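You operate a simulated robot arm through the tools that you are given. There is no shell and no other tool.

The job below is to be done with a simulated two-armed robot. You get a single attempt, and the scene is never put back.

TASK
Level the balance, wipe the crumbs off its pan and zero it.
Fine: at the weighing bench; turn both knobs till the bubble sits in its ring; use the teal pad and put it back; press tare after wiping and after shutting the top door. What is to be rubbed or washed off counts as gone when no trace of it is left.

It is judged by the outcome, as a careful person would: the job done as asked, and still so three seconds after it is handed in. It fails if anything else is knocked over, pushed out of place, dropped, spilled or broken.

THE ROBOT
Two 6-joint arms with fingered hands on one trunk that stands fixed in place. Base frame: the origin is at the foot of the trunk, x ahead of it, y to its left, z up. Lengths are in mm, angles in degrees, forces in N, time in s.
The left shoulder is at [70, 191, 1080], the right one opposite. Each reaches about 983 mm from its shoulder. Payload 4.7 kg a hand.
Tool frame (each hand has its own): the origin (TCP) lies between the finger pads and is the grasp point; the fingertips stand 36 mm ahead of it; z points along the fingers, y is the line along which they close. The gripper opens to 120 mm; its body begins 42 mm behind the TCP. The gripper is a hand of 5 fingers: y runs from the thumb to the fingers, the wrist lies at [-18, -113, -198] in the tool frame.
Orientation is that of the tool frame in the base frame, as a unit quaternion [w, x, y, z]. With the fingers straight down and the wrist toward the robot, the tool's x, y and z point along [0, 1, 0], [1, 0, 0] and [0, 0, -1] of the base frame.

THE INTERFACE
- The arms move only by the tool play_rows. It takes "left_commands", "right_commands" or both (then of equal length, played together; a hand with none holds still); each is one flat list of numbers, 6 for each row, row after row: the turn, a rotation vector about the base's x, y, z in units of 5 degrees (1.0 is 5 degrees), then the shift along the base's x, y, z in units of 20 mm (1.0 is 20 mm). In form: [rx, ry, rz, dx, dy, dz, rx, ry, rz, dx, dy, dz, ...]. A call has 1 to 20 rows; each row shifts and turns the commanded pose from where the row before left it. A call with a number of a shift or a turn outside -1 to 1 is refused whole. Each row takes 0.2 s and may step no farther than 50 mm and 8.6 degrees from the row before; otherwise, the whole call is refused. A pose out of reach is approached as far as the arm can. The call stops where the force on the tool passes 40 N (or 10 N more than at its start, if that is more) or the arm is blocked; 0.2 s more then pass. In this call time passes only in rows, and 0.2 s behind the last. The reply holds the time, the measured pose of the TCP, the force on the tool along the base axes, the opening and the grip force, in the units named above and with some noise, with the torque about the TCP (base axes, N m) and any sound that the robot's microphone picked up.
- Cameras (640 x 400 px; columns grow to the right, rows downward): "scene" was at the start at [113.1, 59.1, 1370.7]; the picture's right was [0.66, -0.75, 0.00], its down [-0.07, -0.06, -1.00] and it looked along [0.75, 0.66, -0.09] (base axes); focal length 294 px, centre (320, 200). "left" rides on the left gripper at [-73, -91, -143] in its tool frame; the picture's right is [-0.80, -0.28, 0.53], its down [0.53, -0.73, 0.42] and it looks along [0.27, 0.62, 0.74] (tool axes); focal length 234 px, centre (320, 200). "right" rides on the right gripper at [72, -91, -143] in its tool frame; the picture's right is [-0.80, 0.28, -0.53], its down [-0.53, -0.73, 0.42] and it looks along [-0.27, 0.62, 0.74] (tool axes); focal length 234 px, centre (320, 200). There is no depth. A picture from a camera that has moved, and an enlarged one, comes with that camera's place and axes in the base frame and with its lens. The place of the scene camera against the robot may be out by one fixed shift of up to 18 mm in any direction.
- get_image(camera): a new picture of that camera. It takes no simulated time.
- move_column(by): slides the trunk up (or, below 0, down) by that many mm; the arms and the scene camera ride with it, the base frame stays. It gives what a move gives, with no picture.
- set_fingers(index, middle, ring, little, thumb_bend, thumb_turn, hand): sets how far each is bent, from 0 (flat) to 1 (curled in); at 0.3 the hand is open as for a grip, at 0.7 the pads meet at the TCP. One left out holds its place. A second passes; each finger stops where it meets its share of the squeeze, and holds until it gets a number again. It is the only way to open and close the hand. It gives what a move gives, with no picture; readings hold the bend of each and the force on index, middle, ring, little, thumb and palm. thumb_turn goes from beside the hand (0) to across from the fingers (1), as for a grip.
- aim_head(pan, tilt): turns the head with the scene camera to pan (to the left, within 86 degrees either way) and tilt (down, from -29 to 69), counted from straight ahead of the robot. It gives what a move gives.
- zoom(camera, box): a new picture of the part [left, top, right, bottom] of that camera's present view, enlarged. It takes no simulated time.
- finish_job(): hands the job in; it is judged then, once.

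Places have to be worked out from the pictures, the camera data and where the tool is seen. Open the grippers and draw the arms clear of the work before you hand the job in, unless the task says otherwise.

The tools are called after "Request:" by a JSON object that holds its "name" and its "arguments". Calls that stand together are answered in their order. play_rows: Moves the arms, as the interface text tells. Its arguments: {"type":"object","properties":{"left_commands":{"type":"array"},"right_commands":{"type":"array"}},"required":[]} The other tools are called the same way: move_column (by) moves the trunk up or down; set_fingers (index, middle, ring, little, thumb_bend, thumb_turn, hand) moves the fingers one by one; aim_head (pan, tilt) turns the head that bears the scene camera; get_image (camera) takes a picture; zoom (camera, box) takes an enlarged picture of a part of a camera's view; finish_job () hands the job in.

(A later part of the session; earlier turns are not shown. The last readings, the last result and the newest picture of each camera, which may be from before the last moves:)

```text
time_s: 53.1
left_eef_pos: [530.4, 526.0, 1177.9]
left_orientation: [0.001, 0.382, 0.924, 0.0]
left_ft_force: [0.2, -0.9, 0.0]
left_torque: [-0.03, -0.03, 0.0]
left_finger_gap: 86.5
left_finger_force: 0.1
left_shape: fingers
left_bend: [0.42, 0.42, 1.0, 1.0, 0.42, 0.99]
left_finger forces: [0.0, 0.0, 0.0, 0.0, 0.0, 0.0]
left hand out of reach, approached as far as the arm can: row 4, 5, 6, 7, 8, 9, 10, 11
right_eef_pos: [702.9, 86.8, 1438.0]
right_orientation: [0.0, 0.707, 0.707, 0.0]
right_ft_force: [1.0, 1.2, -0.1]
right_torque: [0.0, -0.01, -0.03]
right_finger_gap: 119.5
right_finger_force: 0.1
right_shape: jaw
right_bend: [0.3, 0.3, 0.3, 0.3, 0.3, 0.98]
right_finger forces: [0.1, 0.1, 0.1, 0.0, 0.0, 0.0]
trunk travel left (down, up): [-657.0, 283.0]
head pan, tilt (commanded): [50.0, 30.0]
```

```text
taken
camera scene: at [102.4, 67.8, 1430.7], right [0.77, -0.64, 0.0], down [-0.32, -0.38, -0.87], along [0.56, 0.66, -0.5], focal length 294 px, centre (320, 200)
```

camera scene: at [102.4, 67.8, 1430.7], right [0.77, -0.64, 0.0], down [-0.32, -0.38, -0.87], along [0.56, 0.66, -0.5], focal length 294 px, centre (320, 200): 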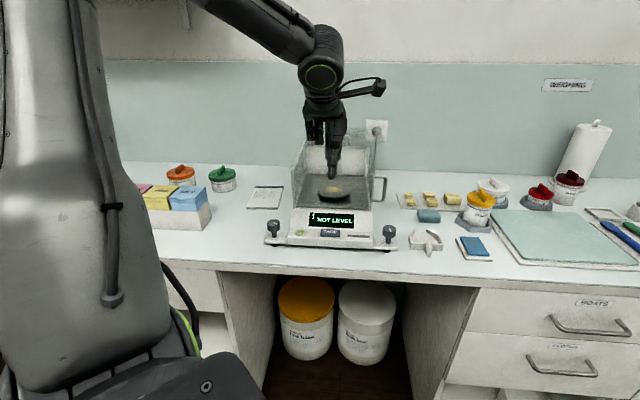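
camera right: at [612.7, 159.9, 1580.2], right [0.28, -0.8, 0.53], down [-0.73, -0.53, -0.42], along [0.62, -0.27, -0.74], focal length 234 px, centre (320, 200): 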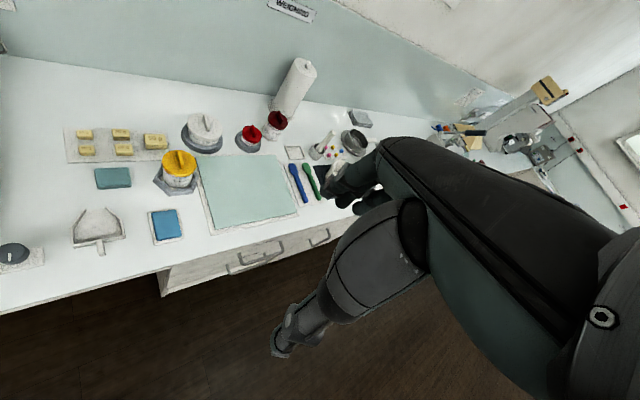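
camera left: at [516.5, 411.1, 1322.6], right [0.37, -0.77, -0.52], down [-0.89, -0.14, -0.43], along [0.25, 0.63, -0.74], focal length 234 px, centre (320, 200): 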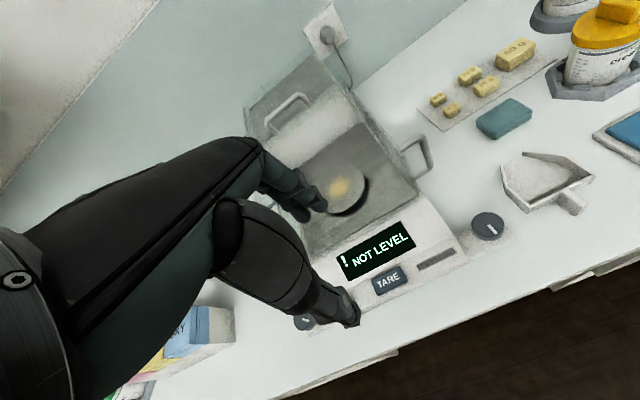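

The arm hit another limit at [530, 526]. I study the arm's joint structure more closely to plan around the limits.

Request:
{"name": "zoom", "arguments": {"camera": "scene", "box": [180, 0, 420, 200]}}

Request:
{"name": "aim_head", "arguments": {"pan": 70, "tilt": 0}}

Request:
{"name": "get_image", "arguments": {"camera": "scene"}}

```text
2.00 times, centred on (300, 100) of scene
camera zoom: at [102.4, 67.8, 1430.7], right [0.77, -0.64, 0.0], down [-0.32, -0.38, -0.87], along [0.56, 0.66, -0.5], focal length 587 px, centre (360, 400)
```

zoom: 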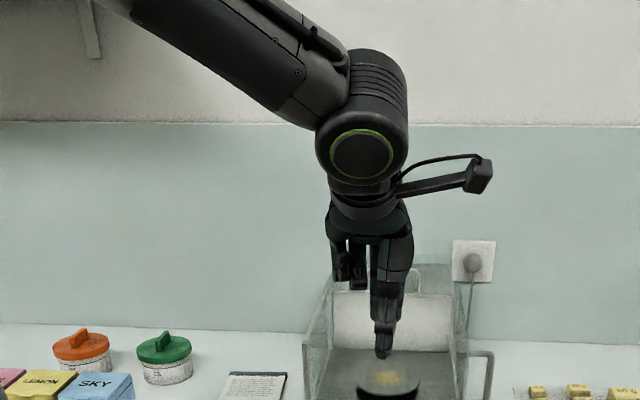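

```text
time_s: 54.0
left_eef_pos: [529.0, 526.5, 1179.3]
left_orientation: [0.001, 0.382, 0.924, -0.001]
left_ft_force: [-0.6, 0.6, 0.2]
left_torque: [-0.01, -0.01, -0.03]
left_finger_gap: 86.5
left_finger_force: 0.1
left_shape: fingers
left_bend: [0.42, 0.42, 1.0, 1.0, 0.42, 0.99]
left_finger forces: [0.0, 0.0, 0.1, 0.0, 0.0, 0.0]
right_eef_pos: [701.7, 85.5, 1437.6]
right_orientation: [0.0, 0.707, 0.707, 0.0]
right_ft_force: [0.0, 0.6, -0.5]
right_torque: [0.01, 0.0, 0.02]
right_finger_gap: 119.8
right_finger_force: 0.1
right_shape: jaw
right_bend: [0.3, 0.3, 0.3, 0.3, 0.3, 0.98]
right_finger forces: [0.1, 0.1, 0.0, 0.0, 0.0, 0.0]
trunk travel left (down, up): [-657.0, 283.0]
head pan, tilt (commanded): [70.0, 0.0]
```

```text
taken
camera scene: at [74.9, 83.1, 1479.0], right [0.94, -0.34, 0.0], down [0.0, 0.0, -1.0], along [0.34, 0.94, 0.0], focal length 294 px, centre (320, 200)
```

scene: 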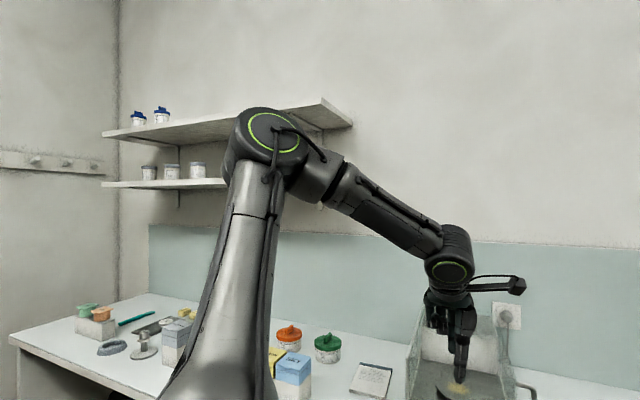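

The arm is an anthropomorphic 6R with a forearm roll and a wrist bend, so wrist roll limits are probably what bind. I turn the yaw back up to 65° and try translating toward the right knob that way.

Request:
{"name": "play_rows", "arguments": {"left_commands": [0, 0, 1, 0, 0, 0, 0, 0, 1, 0, 0, 0, 0, 0, 1, 0, 0, 0, 0, 0, 1, 0, 0, 0, 0, 0, 0, 0.8, -0.8, 0, 0, 0, 0, 0.8, -0.8, 0, 0, 0, 0, 0.8, -0.8, 0]}}

```text
time_s: 55.6
left_eef_pos: [498.3, 550.5, 1178.6]
left_orientation: [0.002, 0.215, 0.977, -0.001]
left_ft_force: [0.3, -0.4, -0.1]
left_torque: [0.01, 0.0, -0.01]
left_finger_gap: 86.7
left_finger_force: 0.1
left_shape: fingers
left_bend: [0.42, 0.42, 1.0, 1.0, 0.42, 0.99]
left_finger forces: [0.0, 0.0, 0.0, 0.0, 0.0, 0.0]
left hand out of reach, approached as far as the arm can: row 1, 2, 3, 4, 5, 6, 7
right_eef_pos: [701.6, 86.0, 1437.7]
right_orientation: [0.0, 0.707, 0.708, 0.0]
right_ft_force: [-0.4, 0.0, -0.2]
right_torque: [0.02, 0.0, 0.01]
right_finger_gap: 119.5
right_finger_force: 0.0
right_shape: jaw
right_bend: [0.3, 0.3, 0.3, 0.3, 0.3, 0.98]
right_finger forces: [0.0, 0.1, 0.0, 0.0, 0.0, 0.0]
trunk travel left (down, up): [-657.0, 283.0]
head pan, tilt (commanded): [70.0, 0.0]
```

The wrist seems confined to a band. I probe directions individually: up first, then forward.

Request:
{"name": "play_rows", "arguments": {"left_commands": [0, 0, 0, 0, 0, 1, 0, 0, 0, 0, 0, 1, 0, 0, 0, 0, 0, 1]}}

Request:
{"name": "play_rows", "arguments": {"left_commands": [0, 0, 0, 1, 0, 0, 0, 0, 0, 1, 0, 0, 0, 0, 0, 1, 0, 0]}}

Request:
{"name": "play_rows", "arguments": {"left_commands": [0, 0, 0, 0, -1, 0, 0, 0, 0, 0, -1, 0, 0, 0, 0, 0, -1, 0]}}

```text
time_s: 56.4
left_eef_pos: [493.1, 552.3, 1238.2]
left_orientation: [0.002, 0.216, 0.976, -0.001]
left_ft_force: [0.0, 0.2, 0.5]
left_torque: [-0.02, -0.02, 0.0]
left_finger_gap: 86.2
left_finger_force: 0.0
left_shape: fingers
left_bend: [0.42, 0.42, 1.0, 1.0, 0.42, 0.99]
left_finger forces: [0.0, 0.0, 0.0, 0.1, 0.1, 0.0]
left hand out of reach, approached as far as the arm can: row 3
right_eef_pos: [702.0, 86.5, 1437.0]
right_orientation: [-0.001, 0.707, 0.707, -0.001]
right_ft_force: [-0.9, 0.2, 0.1]
right_torque: [0.01, 0.01, 0.01]
right_finger_gap: 119.4
right_finger_force: 0.1
right_shape: jaw
right_bend: [0.3, 0.3, 0.3, 0.3, 0.3, 0.98]
right_finger forces: [0.1, 0.0, 0.1, 0.1, 0.0, 0.0]
trunk travel left (down, up): [-657.0, 283.0]
head pan, tilt (commanded): [70.0, 0.0]
```

```text
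time_s: 57.2
left_eef_pos: [519.1, 581.6, 1231.1]
left_orientation: [0.002, 0.217, 0.976, -0.001]
left_ft_force: [0.5, 0.4, 0.0]
left_torque: [0.01, 0.02, -0.03]
left_finger_gap: 86.8
left_finger_force: 0.0
left_shape: fingers
left_bend: [0.42, 0.42, 1.0, 1.0, 0.42, 0.99]
left_finger forces: [0.0, 0.1, 0.0, 0.1, 0.0, 0.0]
left hand out of reach, approached as far as the arm can: row 1, 2, 3
right_eef_pos: [702.0, 86.9, 1436.2]
right_orientation: [-0.001, 0.707, 0.707, 0.0]
right_ft_force: [0.4, -0.2, -0.1]
right_torque: [0.0, -0.02, 0.02]
right_finger_gap: 119.6
right_finger_force: 0.1
right_shape: jaw
right_bend: [0.3, 0.3, 0.3, 0.3, 0.3, 0.98]
right_finger forces: [0.0, 0.0, 0.1, 0.0, 0.0, 0.0]
trunk travel left (down, up): [-657.0, 283.0]
head pan, tilt (commanded): [70.0, 0.0]
```

```text
time_s: 58.0
left_eef_pos: [491.5, 547.5, 1226.2]
left_orientation: [0.002, 0.216, 0.976, -0.001]
left_ft_force: [0.3, -0.1, 0.2]
left_torque: [0.04, -0.02, 0.02]
left_finger_gap: 86.4
left_finger_force: 0.1
left_shape: fingers
left_bend: [0.42, 0.42, 1.0, 1.0, 0.42, 0.99]
left_finger forces: [0.0, 0.0, 0.1, 0.0, 0.0, 0.0]
left hand out of reach, approached as far as the arm can: row 1, 2, 3
right_eef_pos: [702.2, 86.1, 1438.0]
right_orientation: [0.0, 0.707, 0.707, 0.0]
right_ft_force: [0.1, 0.0, -0.3]
right_torque: [0.03, -0.01, -0.03]
right_finger_gap: 119.8
right_finger_force: 0.1
right_shape: jaw
right_bend: [0.3, 0.3, 0.3, 0.3, 0.3, 0.98]
right_finger forces: [0.0, 0.1, 0.0, 0.0, 0.0, 0.1]
trunk travel left (down, up): [-657.0, 283.0]
head pan, tilt (commanded): [70.0, 0.0]
```

The limit slides along a line in the xy plane, like a shoulder-side joint limit. I raise the trunk by 200, bring the hand back down, and test whether a lower wrist relative to the shoulder frees the arm.

Request:
{"name": "move_column", "arguments": {"by": 200}}

Request:
{"name": "play_rows", "arguments": {"left_commands": [0, 0, 0, -0.2, 0.2, -1, 0, 0, 0, 0, 0, -1, 0, 0, 0, 0, 0, -1, 0, 0, 0, 0, 0, -1, 0, 0, 0, 0, 0, -1, 0, 0, 0, 0, 0, -1, 0, 0, 0, 0, 0, -1, 0, 0, 0, 0, 0, -1]}}

Request:
{"name": "play_rows", "arguments": {"left_commands": [0, 0, 0, 0.7, -0.7, 0, 0, 0, 0, 0.7, -0.7, 0, 0, 0, 0, 0.7, -0.7, 0, 0, 0, 0, 0.7, -0.7, 0]}}

```text
time_s: 60.2
left_eef_pos: [491.5, 547.5, 1426.0]
left_orientation: [0.002, 0.217, 0.976, -0.001]
left_ft_force: [-0.1, 0.4, -0.1]
left_torque: [0.03, 0.01, 0.03]
left_finger_gap: 86.4
left_finger_force: 0.1
left_shape: fingers
left_bend: [0.42, 0.42, 1.0, 1.0, 0.42, 0.99]
left_finger forces: [0.0, 0.0, 0.0, 0.0, 0.1, 0.0]
right_eef_pos: [702.3, 85.8, 1637.6]
right_orientation: [0.0, 0.707, 0.707, 0.0]
right_ft_force: [-0.5, 0.6, 0.5]
right_torque: [-0.01, 0.02, -0.02]
right_finger_gap: 119.4
right_finger_force: 0.1
right_shape: jaw
right_bend: [0.3, 0.3, 0.3, 0.3, 0.3, 0.98]
right_finger forces: [0.0, 0.0, 0.0, 0.0, 0.1, 0.0]
trunk travel left (down, up): [-857.0, 83.0]
head pan, tilt (commanded): [70.0, 0.0]
```

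```text
time_s: 62.0
left_eef_pos: [486.2, 551.5, 1265.3]
left_orientation: [0.002, 0.217, 0.976, -0.001]
left_ft_force: [0.4, 0.7, -0.2]
left_torque: [-0.02, 0.0, -0.01]
left_finger_gap: 86.3
left_finger_force: 0.1
left_shape: fingers
left_bend: [0.42, 0.42, 1.0, 1.0, 0.42, 0.99]
left_finger forces: [0.1, 0.0, 0.0, 0.0, 0.0, 0.1]
right_eef_pos: [703.2, 88.0, 1636.3]
right_orientation: [-0.001, 0.707, 0.707, 0.0]
right_ft_force: [-0.2, -0.3, 0.7]
right_torque: [-0.02, 0.01, 0.02]
right_finger_gap: 119.6
right_finger_force: 0.0
right_shape: jaw
right_bend: [0.3, 0.3, 0.3, 0.3, 0.3, 0.98]
right_finger forces: [0.0, 0.1, 0.0, 0.1, 0.0, 0.0]
trunk travel left (down, up): [-857.0, 83.0]
head pan, tilt (commanded): [70.0, 0.0]
```

```text
time_s: 63.0
left_eef_pos: [485.8, 547.9, 1278.2]
left_orientation: [0.002, 0.217, 0.976, -0.001]
left_ft_force: [-0.1, -0.4, 0.1]
left_torque: [0.04, 0.03, -0.01]
left_finger_gap: 86.4
left_finger_force: 0.0
left_shape: fingers
left_bend: [0.42, 0.42, 1.0, 1.0, 0.42, 0.99]
left_finger forces: [0.0, 0.0, 0.0, 0.0, 0.1, 0.0]
left hand out of reach, approached as far as the arm can: row 1, 2, 3, 4
right_eef_pos: [702.0, 86.8, 1638.2]
right_orientation: [0.0, 0.707, 0.707, 0.0]
right_ft_force: [0.5, -0.7, 0.4]
right_torque: [-0.03, -0.01, 0.0]
right_finger_gap: 119.8
right_finger_force: 0.1
right_shape: jaw
right_bend: [0.3, 0.3, 0.3, 0.3, 0.3, 0.98]
right_finger forces: [0.0, 0.1, 0.0, 0.0, 0.0, 0.0]
trunk travel left (down, up): [-857.0, 83.0]
head pan, tilt (commanded): [70.0, 0.0]
```

The boundary is a nearly vertical plane and hardly depends on height. I test whether a small yaw (20°) lets the hand go farther out in +x.

Request:
{"name": "play_rows", "arguments": {"left_commands": [0, 0, -1, 0.3, 0, 0, 0, 0, -1, 0.3, 0, 0, 0, 0, -1, 0.3, 0, 0, 0, 0, -1, 0.3, 0, 0, 0, 0, -1, 0.3, 0, 0, 0, 0, -1, 0.3, 0, 0, 0, 0, -1, 0.3, 0, 0, 0, 0, -1, 0.3, 0, 0, 0, 0, -1, 0.3, 0, 0]}}

Request:
{"name": "play_rows", "arguments": {"left_commands": [0, 0, 0, 1, 0, 0, 0, 0, 0, 1, 0, 0, 0, 0, 0, 1, 0, 0, 0, 0, 0, 1, 0, 0, 0, 0, 0, 1, 0, 0, 0, 0, 0, 1, 0, 0]}}

```text
time_s: 65.0
left_eef_pos: [540.9, 550.9, 1279.3]
left_orientation: [0.001, 0.574, 0.819, -0.002]
left_ft_force: [-0.3, 0.0, -0.7]
left_torque: [0.02, -0.01, 0.01]
left_finger_gap: 86.7
left_finger_force: 0.0
left_shape: fingers
left_bend: [0.42, 0.42, 1.0, 1.0, 0.42, 0.99]
left_finger forces: [0.1, 0.0, 0.0, 0.0, 0.0, 0.0]
right_eef_pos: [701.8, 86.6, 1637.8]
right_orientation: [0.0, 0.707, 0.707, 0.0]
right_ft_force: [-0.7, 0.1, 0.3]
right_torque: [-0.04, 0.03, -0.01]
right_finger_gap: 119.9
right_finger_force: 0.1
right_shape: jaw
right_bend: [0.3, 0.3, 0.3, 0.3, 0.3, 0.98]
right_finger forces: [0.0, 0.0, 0.0, 0.0, 0.1, 0.1]
trunk travel left (down, up): [-857.0, 83.0]
head pan, tilt (commanded): [70.0, 0.0]
```

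```text
time_s: 66.4
left_eef_pos: [610.6, 577.2, 1289.2]
left_orientation: [0.002, 0.574, 0.819, -0.001]
left_ft_force: [0.0, -0.4, 0.4]
left_torque: [0.03, 0.0, 0.01]
left_finger_gap: 86.6
left_finger_force: 0.1
left_shape: fingers
left_bend: [0.42, 0.42, 1.0, 1.0, 0.42, 0.99]
left_finger forces: [0.2, 0.0, 0.0, 0.0, 0.0, 0.1]
left hand out of reach, approached as far as the arm can: row 3, 4, 5, 6
right_eef_pos: [702.6, 85.5, 1637.7]
right_orientation: [0.0, 0.707, 0.707, -0.001]
right_ft_force: [0.2, 0.8, 0.4]
right_torque: [0.01, -0.01, 0.0]
right_finger_gap: 119.7
right_finger_force: 0.1
right_shape: jaw
right_bend: [0.3, 0.3, 0.3, 0.3, 0.3, 0.98]
right_finger forces: [0.0, 0.0, 0.0, 0.0, 0.0, 0.1]
trunk travel left (down, up): [-857.0, 83.0]
head pan, tilt (commanded): [70.0, 0.0]
```

The boundary stays about the same at a small yaw too. I look at the arm from the head again to see what might be limiting it.

Request:
{"name": "aim_head", "arguments": {"pan": 60, "tilt": 5}}

Request:
{"name": "get_image", "arguments": {"camera": "scene"}}

Request:
{"name": "aim_head", "arguments": {"pan": 80, "tilt": 50}}

Request:
{"name": "get_image", "arguments": {"camera": "scene"}}

Request:
{"name": "get_image", "arguments": {"camera": "right"}}

```text
time_s: 67.1
left_eef_pos: [609.9, 576.8, 1288.8]
left_orientation: [0.002, 0.574, 0.819, -0.001]
left_ft_force: [-0.1, 0.1, 0.1]
left_torque: [-0.01, 0.01, -0.03]
left_finger_gap: 86.3
left_finger_force: 0.0
left_shape: fingers
left_bend: [0.42, 0.42, 1.0, 1.0, 0.42, 0.99]
left_finger forces: [0.0, 0.0, 0.1, 0.0, 0.1, 0.1]
right_eef_pos: [703.5, 86.5, 1636.8]
right_orientation: [0.0, 0.707, 0.707, 0.0]
right_ft_force: [-0.3, 0.1, -0.5]
right_torque: [-0.02, 0.01, 0.01]
right_finger_gap: 119.7
right_finger_force: 0.0
right_shape: jaw
right_bend: [0.3, 0.3, 0.3, 0.3, 0.3, 0.98]
right_finger forces: [0.1, 0.1, 0.0, 0.0, 0.1, 0.1]
trunk travel left (down, up): [-857.0, 83.0]
head pan, tilt (commanded): [60.0, 5.0]
```

```text
taken
camera scene: at [90.1, 78.3, 1671.1], right [0.87, -0.5, 0.0], down [-0.04, -0.08, -1.0], along [0.5, 0.86, -0.09], focal length 294 px, centre (320, 200)
```

scene: 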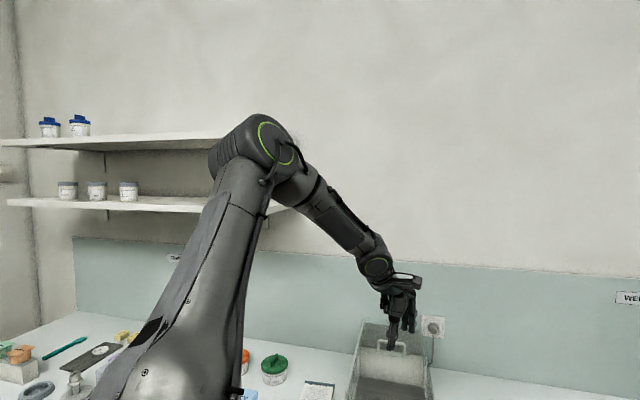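

```text
time_s: 68.2
left_eef_pos: [610.6, 577.1, 1289.5]
left_orientation: [0.003, 0.574, 0.819, -0.002]
left_ft_force: [0.2, -0.7, -0.1]
left_torque: [-0.01, 0.03, 0.0]
left_finger_gap: 86.3
left_finger_force: 0.0
left_shape: fingers
left_bend: [0.42, 0.42, 1.0, 1.0, 0.42, 0.99]
left_finger forces: [0.0, 0.1, 0.1, 0.0, 0.0, 0.1]
right_eef_pos: [702.0, 86.7, 1638.2]
right_orientation: [-0.001, 0.707, 0.707, 0.0]
right_ft_force: [-0.6, -0.3, 1.2]
right_torque: [0.0, 0.01, 0.01]
right_finger_gap: 119.7
right_finger_force: 0.0
right_shape: jaw
right_bend: [0.3, 0.3, 0.3, 0.3, 0.3, 0.98]
right_finger forces: [0.0, 0.0, 0.0, 0.0, 0.1, 0.0]
trunk travel left (down, up): [-857.0, 83.0]
head pan, tilt (commanded): [80.0, 50.0]
```

```text
taken
camera scene: at [57.7, 74.4, 1601.2], right [0.98, -0.17, 0.0], down [-0.13, -0.75, -0.64], along [0.11, 0.63, -0.77], focal length 294 px, centre (320, 200)
```

scene: 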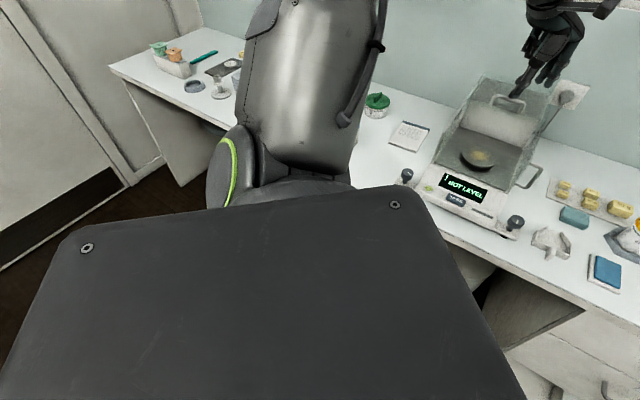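

```text
taken
camera right: at [612.5, 159.6, 1780.3], right [0.28, -0.8, 0.53], down [-0.73, -0.53, -0.42], along [0.62, -0.27, -0.74], focal length 234 px, centre (320, 200)
```

right: 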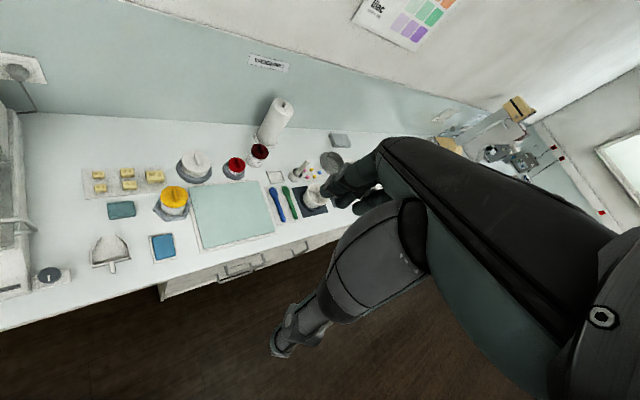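

The far targets (pad near [856, 443]) are only within the left arm's reach, so I need to understand this limit. I look closely at the elbow barrel's orientation to work out the arm plane.

Request:
{"name": "aim_head", "arguments": {"pan": 60, "tilt": 5}}

Request:
{"name": "zoom", "arguments": {"camera": "scene", "box": [80, 90, 440, 400]}}

Request:
{"name": "zoom", "arguments": {"camera": "scene", "box": [190, 100, 310, 220]}}

Request:
{"name": "aim_head", "arguments": {"pan": 80, "tilt": 65}}

Request:
{"name": "get_image", "arguments": {"camera": "scene"}}

```text
time_s: 69.3
left_eef_pos: [609.5, 575.6, 1289.9]
left_orientation: [0.002, 0.574, 0.819, -0.002]
left_ft_force: [-0.3, -0.3, -0.1]
left_torque: [-0.02, 0.02, 0.01]
left_finger_gap: 86.5
left_finger_force: 0.2
left_shape: fingers
left_bend: [0.42, 0.42, 1.0, 1.0, 0.42, 0.99]
left_finger forces: [0.0, 0.0, 0.1, 0.0, 0.0, 0.0]
right_eef_pos: [702.0, 85.9, 1638.2]
right_orientation: [0.0, 0.708, 0.706, 0.0]
right_ft_force: [0.6, 0.2, -0.4]
right_torque: [-0.02, 0.0, -0.02]
right_finger_gap: 119.8
right_finger_force: 0.0
right_shape: jaw
right_bend: [0.3, 0.3, 0.3, 0.3, 0.3, 0.98]
right_finger forces: [0.0, 0.1, 0.1, 0.1, 0.0, 0.1]
trunk travel left (down, up): [-857.0, 83.0]
head pan, tilt (commanded): [60.0, 5.0]
```

```text
1.29 times, centred on (260, 245) of scene
camera zoom: at [90.1, 78.1, 1671.0], right [0.87, -0.5, 0.0], down [-0.04, -0.08, -1.0], along [0.5, 0.86, -0.09], focal length 379 px, centre (397, 142)
```

zoom: 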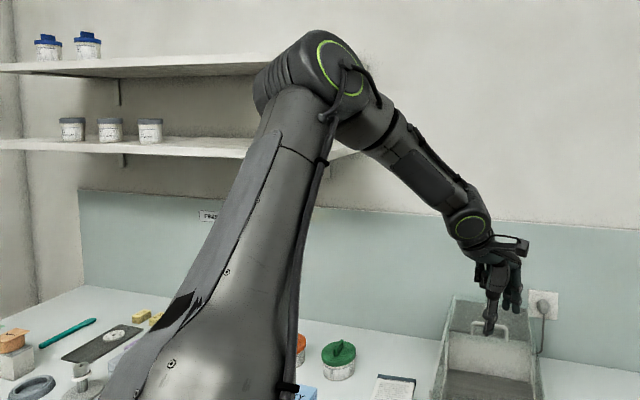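

```text
3.33 times, centred on (250, 160) of scene
camera zoom: at [90.1, 78.1, 1671.0], right [0.87, -0.5, 0.0], down [-0.04, -0.08, -1.0], along [0.5, 0.86, -0.09], focal length 979 px, centre (553, 333)
```

zoom: 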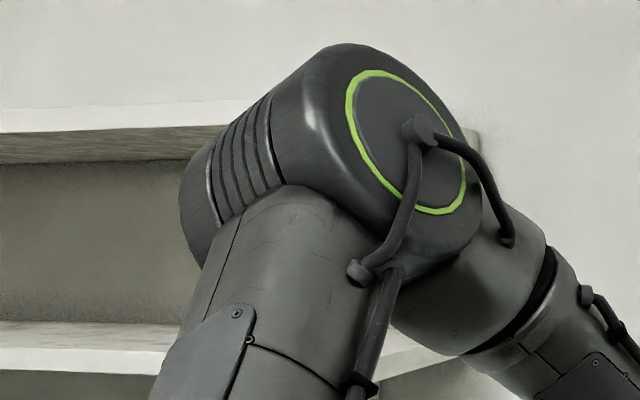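

```text
time_s: 70.6
left_eef_pos: [609.4, 576.2, 1290.0]
left_orientation: [0.002, 0.572, 0.82, -0.001]
left_ft_force: [0.1, -0.4, -0.2]
left_torque: [0.02, -0.02, -0.02]
left_finger_gap: 86.7
left_finger_force: 0.1
left_shape: fingers
left_bend: [0.42, 0.42, 1.0, 1.0, 0.42, 0.99]
left_finger forces: [0.1, 0.1, 0.0, 0.1, 0.0, 0.0]
right_eef_pos: [702.4, 86.5, 1637.8]
right_orientation: [0.0, 0.707, 0.707, 0.0]
right_ft_force: [-1.0, -0.2, -0.2]
right_torque: [0.01, 0.01, -0.01]
right_finger_gap: 119.6
right_finger_force: 0.0
right_shape: jaw
right_bend: [0.3, 0.3, 0.3, 0.3, 0.3, 0.98]
right_finger forces: [0.0, 0.0, 0.0, 0.0, 0.0, 0.0]
trunk travel left (down, up): [-857.0, 83.0]
head pan, tilt (commanded): [80.0, 65.0]
```

```text
taken
camera scene: at [54.8, 58.4, 1583.1], right [0.98, -0.17, 0.0], down [-0.16, -0.89, -0.42], along [0.07, 0.42, -0.91], focal length 294 px, centre (320, 200)
```

scene: 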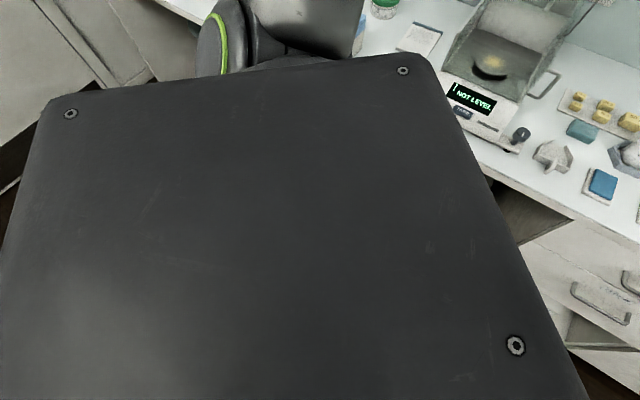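

I still can't identify the limiting joint, but both arms' start poses work at a high wrist position above the shoulder. I test whether the limit disappears higher up.

Request:
{"name": "play_rows", "arguments": {"left_commands": [0, 0, 0, 0, 0, 1, 0, 0, 0, 0, 0, 1, 0, 0, 0, 0, 0, 1, 0, 0, 0, 0, 0, 1, 0, 0, 0, 0, 0, 1, 0, 0, 0, 0, 0, 1, 0, 0, 0, 0, 0, 1, 0, 0, 0, 0, 0, 1, 0, 0, 0, 0, 0, 1, 0, 0, 0, 0, 0, 1]}}

Request:
{"name": "play_rows", "arguments": {"left_commands": [0, 0, 0, 0.7, -0.7, 0, 0, 0, 0, 0.7, -0.7, 0, 0, 0, 0, 0.7, -0.7, 0, 0, 0, 0, 0.7, -0.7, 0]}}

```text
time_s: 72.8
left_eef_pos: [602.1, 581.1, 1482.9]
left_orientation: [0.003, 0.575, 0.818, -0.001]
left_ft_force: [0.0, 0.0, 0.2]
left_torque: [0.0, 0.0, -0.01]
left_finger_gap: 86.6
left_finger_force: 0.0
left_shape: fingers
left_bend: [0.42, 0.42, 1.0, 1.0, 0.42, 0.99]
left_finger forces: [0.1, 0.1, 0.0, 0.0, 0.0, 0.1]
left hand out of reach, approached as far as the arm can: row 9, 10
right_eef_pos: [702.8, 87.5, 1637.6]
right_orientation: [0.0, 0.707, 0.707, 0.0]
right_ft_force: [0.3, -0.7, 0.3]
right_torque: [0.0, 0.01, 0.02]
right_finger_gap: 119.6
right_finger_force: 0.1
right_shape: jaw
right_bend: [0.3, 0.3, 0.3, 0.3, 0.3, 0.98]
right_finger forces: [0.0, 0.1, 0.0, 0.0, 0.1, 0.1]
trunk travel left (down, up): [-857.0, 83.0]
head pan, tilt (commanded): [80.0, 65.0]
```

```text
time_s: 73.8
left_eef_pos: [593.5, 560.7, 1469.8]
left_orientation: [0.002, 0.573, 0.82, 0.0]
left_ft_force: [-0.1, 0.3, 1.1]
left_torque: [0.02, 0.01, 0.02]
left_finger_gap: 86.4
left_finger_force: 0.0
left_shape: fingers
left_bend: [0.42, 0.42, 1.0, 1.0, 0.42, 0.99]
left_finger forces: [0.1, 0.0, 0.0, 0.1, 0.1, 0.0]
left hand out of reach, approached as far as the arm can: row 1, 2, 3, 4
right_eef_pos: [702.8, 86.5, 1637.2]
right_orientation: [0.0, 0.707, 0.707, 0.0]
right_ft_force: [-0.4, 0.4, -0.3]
right_torque: [0.0, -0.01, 0.0]
right_finger_gap: 119.6
right_finger_force: 0.0
right_shape: jaw
right_bend: [0.3, 0.3, 0.3, 0.3, 0.3, 0.98]
right_finger forces: [0.0, 0.0, 0.0, 0.1, 0.0, 0.1]
trunk travel left (down, up): [-857.0, 83.0]
head pan, tilt (commanded): [80.0, 65.0]
```

The geometry suggests the forearm roll is what binds: positive yaw twists it, and a negative yaw (fingers toward the right along the bench) should be the natural one. I rotate to yaw −45° up here and test moving right and forward.

Request:
{"name": "play_rows", "arguments": {"left_commands": [0, 0, -1, 0, 0, 0, 0, 0, -1, 0, 0, 0, 0, 0, -1, 0, 0, 0, 0, 0, -1, 0, 0, 0, 0, 0, -1, 0, 0, 0, 0, 0, -1, 0, 0, 0, 0, 0, -1, 0, 0, 0, 0, 0, -1, 0, 0, 0, 0, 0, -1, 0, 0, 0, 0, 0, -1, 0, 0, 0, 0, 0, -1, 0, 0, 0, 0, 0, -1, 0, 0, 0, 0, 0, -1, 0, 0, 0]}}

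Request:
{"name": "play_rows", "arguments": {"left_commands": [0, 0, 0, 0.8, -0.8, 0, 0, 0, 0, 0.8, -0.8, 0, 0, 0, 0, 0.8, -0.8, 0, 0, 0, 0, 0.8, -0.8, 0, 0, 0, 0, 0.8, -0.8, 0, 0, 0, 0, 0.8, -0.8, 0]}}

```text
time_s: 76.6
left_eef_pos: [514.7, 556.9, 1455.9]
left_orientation: [0.0, 0.924, 0.383, 0.0]
left_ft_force: [0.9, -0.4, -1.0]
left_torque: [-0.01, 0.0, -0.01]
left_finger_gap: 86.7
left_finger_force: 0.1
left_shape: fingers
left_bend: [0.42, 0.42, 1.0, 1.0, 0.42, 0.99]
left_finger forces: [0.1, 0.0, 0.1, 0.0, 0.0, 0.1]
left hand out of reach, approached as far as the arm can: row 7, 8, 9, 10, 11, 12, 13
right_eef_pos: [703.8, 86.7, 1637.2]
right_orientation: [0.0, 0.707, 0.707, 0.0]
right_ft_force: [0.0, -0.6, 0.2]
right_torque: [0.03, 0.01, 0.0]
right_finger_gap: 119.8
right_finger_force: 0.1
right_shape: jaw
right_bend: [0.3, 0.3, 0.3, 0.3, 0.3, 0.98]
right_finger forces: [0.1, 0.0, 0.0, 0.1, 0.0, 0.0]
trunk travel left (down, up): [-857.0, 83.0]
head pan, tilt (commanded): [80.0, 65.0]
```

```text
time_s: 78.0
left_eef_pos: [511.9, 468.5, 1436.4]
left_orientation: [0.001, 0.924, 0.383, -0.001]
left_ft_force: [0.5, 0.6, 0.0]
left_torque: [0.03, 0.0, -0.01]
left_finger_gap: 86.5
left_finger_force: 0.0
left_shape: fingers
left_bend: [0.42, 0.42, 1.0, 1.0, 0.42, 0.99]
left_finger forces: [0.1, 0.1, 0.0, 0.1, 0.1, 0.0]
left hand out of reach, approached as far as the arm can: row 1, 2, 3, 4, 5, 6
right_eef_pos: [701.2, 86.8, 1637.4]
right_orientation: [0.0, 0.707, 0.707, 0.0]
right_ft_force: [0.1, 0.0, 0.2]
right_torque: [0.0, -0.02, 0.0]
right_finger_gap: 119.9
right_finger_force: 0.1
right_shape: jaw
right_bend: [0.3, 0.3, 0.3, 0.3, 0.3, 0.98]
right_finger forces: [0.0, 0.0, 0.0, 0.0, 0.1, 0.0]
trunk travel left (down, up): [-857.0, 83.0]
head pan, tilt (commanded): [80.0, 65.0]
```

Yaw −45° is reachable, but forward motion in x is now what's limited. I look at the arm again in this posture.

Request:
{"name": "aim_head", "arguments": {"pan": 60, "tilt": 0}}

Request:
{"name": "get_image", "arguments": {"camera": "scene"}}

Request:
{"name": "zoom", "arguments": {"camera": "scene", "box": [150, 80, 480, 330]}}

Request:
{"name": "get_image", "arguments": {"camera": "left"}}

```text
time_s: 79.4
left_eef_pos: [511.2, 467.8, 1436.7]
left_orientation: [0.001, 0.924, 0.383, -0.001]
left_ft_force: [-0.4, 0.4, 0.8]
left_torque: [0.02, -0.01, 0.02]
left_finger_gap: 86.3
left_finger_force: 0.1
left_shape: fingers
left_bend: [0.42, 0.42, 1.0, 1.0, 0.42, 0.99]
left_finger forces: [0.0, 0.1, 0.0, 0.0, 0.0, 0.0]
right_eef_pos: [702.3, 87.1, 1637.4]
right_orientation: [0.0, 0.707, 0.707, 0.0]
right_ft_force: [0.2, 0.3, 1.1]
right_torque: [-0.01, -0.03, -0.02]
right_finger_gap: 119.4
right_finger_force: 0.1
right_shape: jaw
right_bend: [0.3, 0.3, 0.3, 0.3, 0.3, 0.98]
right_finger forces: [0.0, 0.1, 0.1, 0.1, 0.1, 0.0]
trunk travel left (down, up): [-857.0, 83.0]
head pan, tilt (commanded): [60.0, 0.0]
```

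```text
taken
camera scene: at [89.2, 76.5, 1679.0], right [0.87, -0.5, 0.0], down [0.0, 0.0, -1.0], along [0.5, 0.87, 0.0], focal length 294 px, centre (320, 200)
```

scene: 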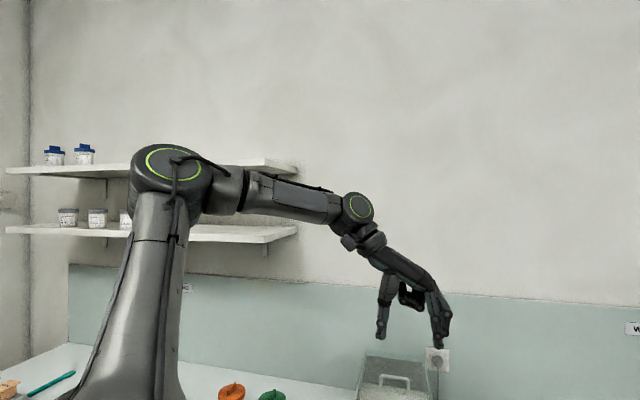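

```text
1.60 times, centred on (315, 205) of scene
camera zoom: at [89.2, 76.5, 1679.0], right [0.87, -0.5, 0.0], down [0.0, 0.0, -1.0], along [0.5, 0.87, 0.0], focal length 470 px, centre (328, 192)
```

zoom: 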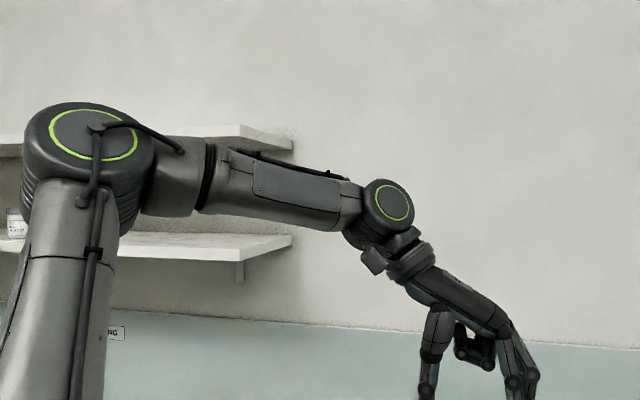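

```text
taken
camera left: at [395.6, 482.6, 1580.2], right [-0.77, -0.37, -0.52], down [-0.14, 0.89, -0.43], along [0.63, -0.25, -0.74], focal length 234 px, centre (320, 200)
```

left: 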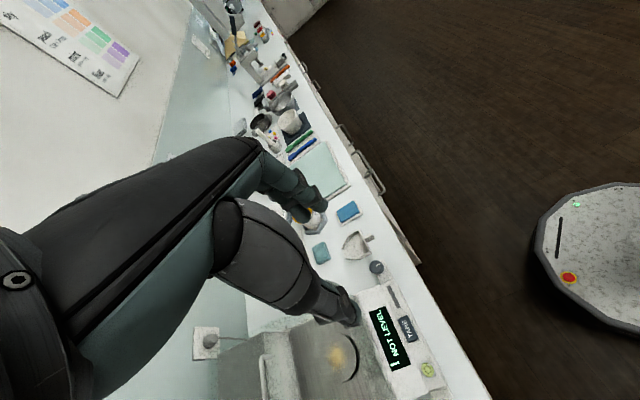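

The wrist is spherical (roll–bend–roll) and the right arm's mirrored posture shows cross-body poses are reachable. I probe by moving the left hand toward −y first at this height, then forward.

Request:
{"name": "play_rows", "arguments": {"left_commands": [0, 0, 0.5, 0, -1, 0.3, 0, 0, 0.5, 0, -1, 0.3, 0, 0, 0.5, 0, -1, 0.3, 0, 0, 0.5, 0, -1, 0.3, 0, 0, 0.5, 0, -1, 0.3, 0, 0, 0.5, 0, -1, 0.3]}}

Request:
{"name": "play_rows", "arguments": {"left_commands": [0, 0, 0, 1, 0, 0, 0, 0, 0, 1, 0, 0, 0, 0, 0, 1, 0, 0, 0, 0, 0, 1, 0, 0]}}

```text
time_s: 80.8
left_eef_pos: [493.1, 368.2, 1470.8]
left_orientation: [0.0, 0.866, 0.501, -0.002]
left_ft_force: [0.2, -0.2, 0.7]
left_torque: [0.0, 0.01, 0.01]
left_finger_gap: 86.2
left_finger_force: 0.1
left_shape: fingers
left_bend: [0.42, 0.42, 1.0, 1.0, 0.42, 0.99]
left_finger forces: [0.0, 0.0, 0.0, 0.1, 0.0, 0.1]
left hand out of reach, approached as far as the arm can: row 3, 5, 6
right_eef_pos: [700.5, 86.3, 1637.7]
right_orientation: [0.0, 0.707, 0.707, -0.001]
right_ft_force: [0.5, -0.4, -0.3]
right_torque: [0.02, -0.01, -0.05]
right_finger_gap: 119.8
right_finger_force: 0.0
right_shape: jaw
right_bend: [0.3, 0.3, 0.3, 0.3, 0.3, 0.98]
right_finger forces: [0.0, 0.0, 0.0, 0.0, 0.0, 0.0]
trunk travel left (down, up): [-857.0, 83.0]
head pan, tilt (commanded): [60.0, 0.0]
```

```text
time_s: 81.8
left_eef_pos: [522.5, 399.8, 1459.2]
left_orientation: [0.001, 0.865, 0.501, 0.0]
left_ft_force: [0.2, 1.3, 0.4]
left_torque: [0.01, -0.02, 0.02]
left_finger_gap: 86.7
left_finger_force: 0.2
left_shape: fingers
left_bend: [0.42, 0.42, 1.0, 1.0, 0.42, 0.99]
left_finger forces: [0.0, 0.1, 0.0, 0.0, 0.0, 0.0]
left hand out of reach, approached as far as the arm can: row 1, 2, 3, 4
right_eef_pos: [701.9, 86.2, 1637.2]
right_orientation: [0.0, 0.707, 0.707, 0.0]
right_ft_force: [-0.7, -0.5, -0.2]
right_torque: [0.01, 0.02, -0.01]
right_finger_gap: 119.5
right_finger_force: 0.0
right_shape: jaw
right_bend: [0.3, 0.3, 0.3, 0.3, 0.3, 0.98]
right_finger forces: [0.1, 0.0, 0.1, 0.1, 0.0, 0.0]
trunk travel left (down, up): [-857.0, 83.0]
head pan, tilt (commanded): [60.0, 0.0]
```

I test whether pitching the hand forward (fingers no longer straight down) lets the wrist pass this boundary, to tell a wrist limit from a shoulder limit.

Request:
{"name": "play_rows", "arguments": {"left_commands": [0, 0, 1, 0, 0, 0, 0, 0, 1, 0, 0, 0, 0, 0, 1, 0, 0, 0, 0, 0, 1, 0, 0, 0, 0, 0, 1, 0, 0, 0, 0, 0, 1, 0, 0, 0, 0, -1, 0, 0, 0, 0, 0, -1, 0, 0, 0, 0, 0, -1, 0, 0, 0, 0, 0, -1, 0, 0, 0, 0, 0, -1, 0, 0, 0, 0, 0, -1, 0, 0, 0, 0, 0, -1, 0, 0, 0, 0, 0, -1, 0, 0, 0, 0]}}

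Request:
{"name": "play_rows", "arguments": {"left_commands": [0, 0, 0, 0.8, -0.8, 0, 0, 0, 0, 0.8, -0.8, 0, 0, 0, 0, 0.8, -0.8, 0, 0, 0, 0, 0.8, -0.8, 0, 0, 0, 0, 0.8, -0.8, 0]}}

```text
time_s: 84.8
left_eef_pos: [522.0, 391.1, 1453.2]
left_orientation: [0.243, 0.666, 0.664, 0.239]
left_ft_force: [-0.1, 0.6, -0.1]
left_torque: [-0.01, -0.02, 0.01]
left_finger_gap: 86.7
left_finger_force: 0.0
left_shape: fingers
left_bend: [0.42, 0.42, 1.0, 1.0, 0.42, 0.99]
left_finger forces: [0.1, 0.1, 0.0, 0.1, 0.1, 0.0]
left hand out of reach, approached as far as the arm can: row 4, 5, 6, 12, 13, 14
right_eef_pos: [702.6, 87.3, 1637.6]
right_orientation: [0.001, 0.708, 0.707, -0.001]
right_ft_force: [-0.4, 0.8, 0.3]
right_torque: [-0.02, 0.04, -0.04]
right_finger_gap: 119.8
right_finger_force: 0.1
right_shape: jaw
right_bend: [0.3, 0.3, 0.3, 0.3, 0.3, 0.98]
right_finger forces: [0.0, 0.1, 0.0, 0.1, 0.0, 0.0]
trunk travel left (down, up): [-857.0, 83.0]
head pan, tilt (commanded): [60.0, 0.0]
```

```text
time_s: 86.0
left_eef_pos: [559.6, 361.0, 1455.9]
left_orientation: [0.241, 0.665, 0.664, 0.241]
left_ft_force: [0.2, 0.1, 1.5]
left_torque: [0.02, 0.0, -0.01]
left_finger_gap: 86.8
left_finger_force: 0.1
left_shape: fingers
left_bend: [0.42, 0.42, 1.0, 1.0, 0.42, 0.99]
left_finger forces: [0.0, 0.0, 0.0, 0.1, 0.0, 0.0]
left hand out of reach, approached as far as the arm can: row 3, 4, 5
right_eef_pos: [702.5, 84.1, 1637.0]
right_orientation: [-0.001, 0.707, 0.707, 0.001]
right_ft_force: [-0.2, 0.3, 0.2]
right_torque: [0.04, 0.0, 0.04]
right_finger_gap: 120.0
right_finger_force: 0.0
right_shape: jaw
right_bend: [0.3, 0.3, 0.3, 0.3, 0.3, 0.98]
right_finger forces: [0.1, 0.0, 0.1, 0.0, 0.1, 0.0]
trunk travel left (down, up): [-857.0, 83.0]
head pan, tilt (commanded): [60.0, 0.0]
```

The limits now make sense: the left arm is in a raised-elbow posture with its shoulder roll against a stop, while the right arm is elbow-down. I'll get the left elbow to drop through "straight out to the side". First I raise the trunk and bring the hand back to fingers-down at yaw −45° out on the left.

Request:
{"name": "move_column", "arguments": {"by": 83}}

Request:
{"name": "play_rows", "arguments": {"left_commands": [0, 0.8, 0, -0.25, 1, 0, 0, 0.8, 0, -0.25, 1, 0, 0, 0.8, 0, -0.25, 1, 0, 0, 0.8, 0, -0.25, 1, 0, 0, 0.8, 0, -0.25, 1, 0, 0, 0.8, 0, -0.25, 1, 0, 0, 0.8, 0, -0.25, 1, 0, 0, 0.8, 0, -0.25, 1, 0, 0, 0.8, 0, -0.25, 1, 0, 0, 0.8, 0, -0.25, 1, 0]}}

Request:
{"name": "play_rows", "arguments": {"left_commands": [0, 0, -1, 0, 0, -0.5, 0, 0, -1, 0, 0, -0.5, 0, 0, -1, 0, 0, -0.5, 0, 0, -1, 0, 0, -0.5, 0, 0, -1, 0, 0, -0.5, 0, 0, -1, 0, 0, -0.5, 0, 0, -1, 0, 0, -0.5, 0, 0, -1, 0, 0, -0.5, 0, 0, -1, 0, 0, -0.5]}}

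```text
time_s: 87.2
left_eef_pos: [558.2, 363.5, 1537.8]
left_orientation: [0.243, 0.665, 0.664, 0.241]
left_ft_force: [1.0, -0.1, 0.6]
left_torque: [0.01, 0.01, 0.01]
left_finger_gap: 86.9
left_finger_force: 0.1
left_shape: fingers
left_bend: [0.42, 0.42, 1.0, 1.0, 0.42, 0.99]
left_finger forces: [0.1, 0.0, 0.0, 0.1, 0.0, 0.0]
right_eef_pos: [702.3, 86.9, 1719.8]
right_orientation: [0.0, 0.708, 0.707, 0.0]
right_ft_force: [-0.1, 0.8, 0.2]
right_torque: [-0.05, 0.04, -0.02]
right_finger_gap: 119.8
right_finger_force: 0.1
right_shape: jaw
right_bend: [0.3, 0.3, 0.3, 0.3, 0.3, 0.98]
right_finger forces: [0.0, 0.1, 0.1, 0.0, 0.1, 0.1]
trunk travel left (down, up): [-940.0, 0.0]
head pan, tilt (commanded): [60.0, 0.0]
```

```text
time_s: 89.4
left_eef_pos: [520.8, 543.9, 1536.5]
left_orientation: [0.001, 0.708, 0.706, -0.002]
left_ft_force: [0.4, 1.0, 0.3]
left_torque: [-0.05, 0.05, -0.01]
left_finger_gap: 86.5
left_finger_force: 0.0
left_shape: fingers
left_bend: [0.42, 0.42, 1.0, 1.0, 0.42, 0.99]
left_finger forces: [0.1, 0.0, 0.0, 0.1, 0.0, 0.0]
left hand out of reach, approached as far as the arm can: row 5, 6, 7
right_eef_pos: [703.0, 88.7, 1720.8]
right_orientation: [0.0, 0.707, 0.707, 0.0]
right_ft_force: [0.1, 0.5, -0.1]
right_torque: [-0.03, -0.02, -0.03]
right_finger_gap: 119.9
right_finger_force: 0.1
right_shape: jaw
right_bend: [0.3, 0.3, 0.3, 0.3, 0.3, 0.98]
right_finger forces: [0.1, 0.1, 0.0, 0.0, 0.0, 0.1]
trunk travel left (down, up): [-940.0, 0.0]
head pan, tilt (commanded): [60.0, 0.0]
```

```text
time_s: 91.4
left_eef_pos: [521.4, 542.9, 1441.7]
left_orientation: [0.001, 0.924, 0.382, -0.003]
left_ft_force: [0.2, 0.3, 0.5]
left_torque: [-0.01, 0.04, 0.01]
left_finger_gap: 87.0
left_finger_force: 0.1
left_shape: fingers
left_bend: [0.42, 0.42, 1.0, 1.0, 0.42, 0.99]
left_finger forces: [0.0, 0.1, 0.1, 0.0, 0.0, 0.0]
right_eef_pos: [704.1, 86.4, 1720.6]
right_orientation: [-0.001, 0.707, 0.707, -0.001]
right_ft_force: [0.7, 0.0, -0.7]
right_torque: [0.0, 0.04, -0.02]
right_finger_gap: 119.7
right_finger_force: 0.0
right_shape: jaw
right_bend: [0.3, 0.3, 0.3, 0.3, 0.3, 0.98]
right_finger forces: [0.0, 0.1, 0.0, 0.0, 0.0, 0.1]
trunk travel left (down, up): [-940.0, 0.0]
head pan, tilt (commanded): [60.0, 0.0]
```

All reachable so far; the wrist is nearly beside the shoulder's lateral axis. I continue down with a slight pull inward in x so the elbow swings out and drops.

Request:
{"name": "play_rows", "arguments": {"left_commands": [0, 0, 0, -0.15, 0, -1, 0, 0, 0, -0.15, 0, -1, 0, 0, 0, -0.15, 0, -1, 0, 0, 0, -0.15, 0, -1, 0, 0, 0, -0.15, 0, -1, 0, 0, 0, -0.15, 0, -1, 0, 0, 0, -0.15, 0, -1, 0, 0, 0, -0.15, 0, -1, 0, 0, 0, -0.15, 0.1, -1, 0, 0, 0, -0.15, 0.1, -1, 0, 0, 0, -0.15, 0.1, -1]}}

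Request:
{"name": "get_image", "arguments": {"camera": "scene"}}

```text
time_s: 93.8
left_eef_pos: [457.5, 549.7, 1237.2]
left_orientation: [0.0, 0.924, 0.383, -0.001]
left_ft_force: [0.2, 0.4, 0.3]
left_torque: [0.02, 0.03, 0.01]
left_finger_gap: 86.6
left_finger_force: 0.0
left_shape: fingers
left_bend: [0.42, 0.42, 1.0, 1.0, 0.42, 0.99]
left_finger forces: [0.1, 0.0, 0.1, 0.1, 0.0, 0.0]
left hand out of reach, approached as far as the arm can: row 6, 7, 8, 9, 10, 11
right_eef_pos: [701.9, 87.0, 1720.1]
right_orientation: [0.0, 0.707, 0.707, -0.001]
right_ft_force: [-0.2, -0.1, -0.1]
right_torque: [0.03, -0.01, 0.0]
right_finger_gap: 119.3
right_finger_force: 0.0
right_shape: jaw
right_bend: [0.3, 0.3, 0.3, 0.3, 0.3, 0.98]
right_finger forces: [0.0, 0.0, 0.0, 0.0, 0.0, 0.1]
trunk travel left (down, up): [-940.0, 0.0]
head pan, tilt (commanded): [60.0, 0.0]
```

```text
taken
camera scene: at [88.6, 77.5, 1761.8], right [0.87, -0.5, 0.0], down [0.0, 0.0, -1.0], along [0.5, 0.87, 0.0], focal length 294 px, centre (320, 200)
```

scene: 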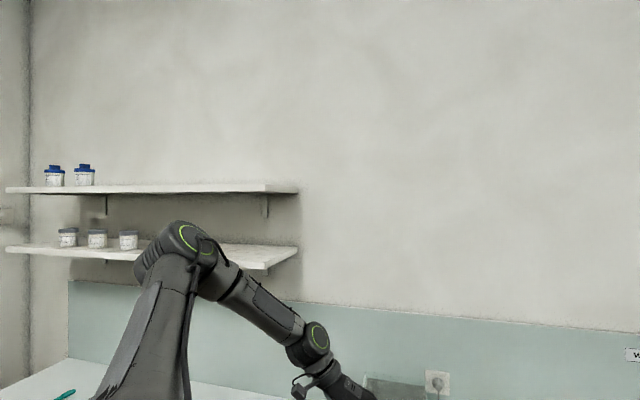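

The elbow is still above the shoulder. I measure the elbow more accurately by stereo, using the parallax from panning the head between two angles.

Request:
{"name": "aim_head", "arguments": {"pan": 50, "tilt": 10}}

Request:
{"name": "get_image", "arguments": {"camera": "scene"}}

Request:
{"name": "aim_head", "arguments": {"pan": 86, "tilt": 10}}

Request:
{"name": "get_image", "arguments": {"camera": "scene"}}

```text
time_s: 94.5
left_eef_pos: [457.5, 548.3, 1238.3]
left_orientation: [0.0, 0.924, 0.383, -0.001]
left_ft_force: [-0.9, -0.1, -0.3]
left_torque: [0.02, -0.04, -0.03]
left_finger_gap: 86.6
left_finger_force: 0.1
left_shape: fingers
left_bend: [0.42, 0.42, 1.0, 1.0, 0.42, 0.99]
left_finger forces: [0.0, 0.0, 0.1, 0.1, 0.0, 0.0]
right_eef_pos: [702.4, 86.4, 1720.3]
right_orientation: [0.0, 0.707, 0.707, 0.001]
right_ft_force: [-0.8, 0.0, -0.8]
right_torque: [0.04, -0.04, 0.02]
right_finger_gap: 120.0
right_finger_force: 0.0
right_shape: jaw
right_bend: [0.3, 0.3, 0.3, 0.3, 0.3, 0.98]
right_finger forces: [0.1, 0.0, 0.0, 0.1, 0.0, 0.1]
trunk travel left (down, up): [-940.0, 0.0]
head pan, tilt (commanded): [50.0, 10.0]
```

```text
taken
camera scene: at [103.8, 70.3, 1745.8], right [0.77, -0.64, 0.0], down [-0.11, -0.13, -0.98], along [0.63, 0.75, -0.17], focal length 294 px, centre (320, 200)
```

scene: 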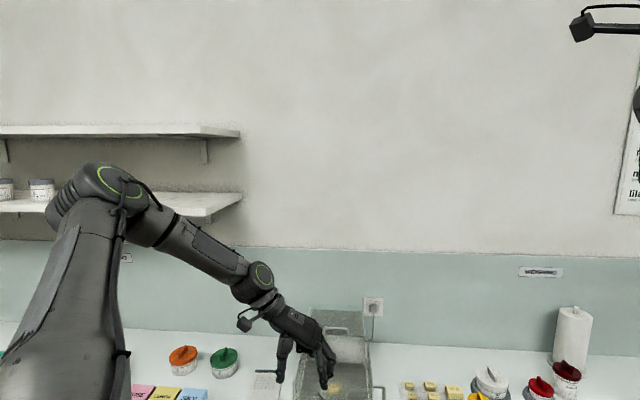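

```text
time_s: 95.5
left_eef_pos: [457.5, 549.0, 1238.8]
left_orientation: [0.001, 0.924, 0.383, -0.001]
left_ft_force: [0.0, -0.4, -0.4]
left_torque: [0.02, 0.02, 0.0]
left_finger_gap: 86.8
left_finger_force: 0.1
left_shape: fingers
left_bend: [0.42, 0.42, 1.0, 1.0, 0.42, 0.99]
left_finger forces: [0.0, 0.0, 0.1, 0.1, 0.1, 0.1]
right_eef_pos: [702.5, 86.1, 1720.9]
right_orientation: [-0.001, 0.707, 0.707, 0.0]
right_ft_force: [0.5, 0.3, 0.1]
right_torque: [0.01, 0.0, 0.0]
right_finger_gap: 120.1
right_finger_force: 0.0
right_shape: jaw
right_bend: [0.3, 0.3, 0.3, 0.3, 0.3, 0.98]
right_finger forces: [0.0, 0.0, 0.0, 0.0, 0.1, 0.0]
trunk travel left (down, up): [-940.0, 0.0]
head pan, tilt (commanded): [85.9, 10.0]
```

```text
taken
camera scene: at [50.9, 91.3, 1745.8], right [1.0, -0.07, 0.0], down [-0.01, -0.17, -0.98], along [0.07, 0.98, -0.17], focal length 294 px, centre (320, 200)
```

scene: 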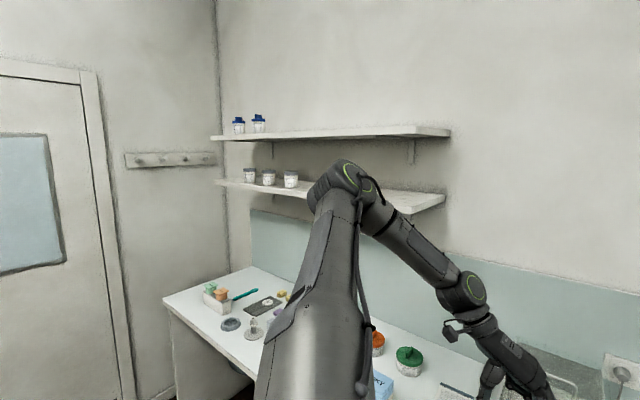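

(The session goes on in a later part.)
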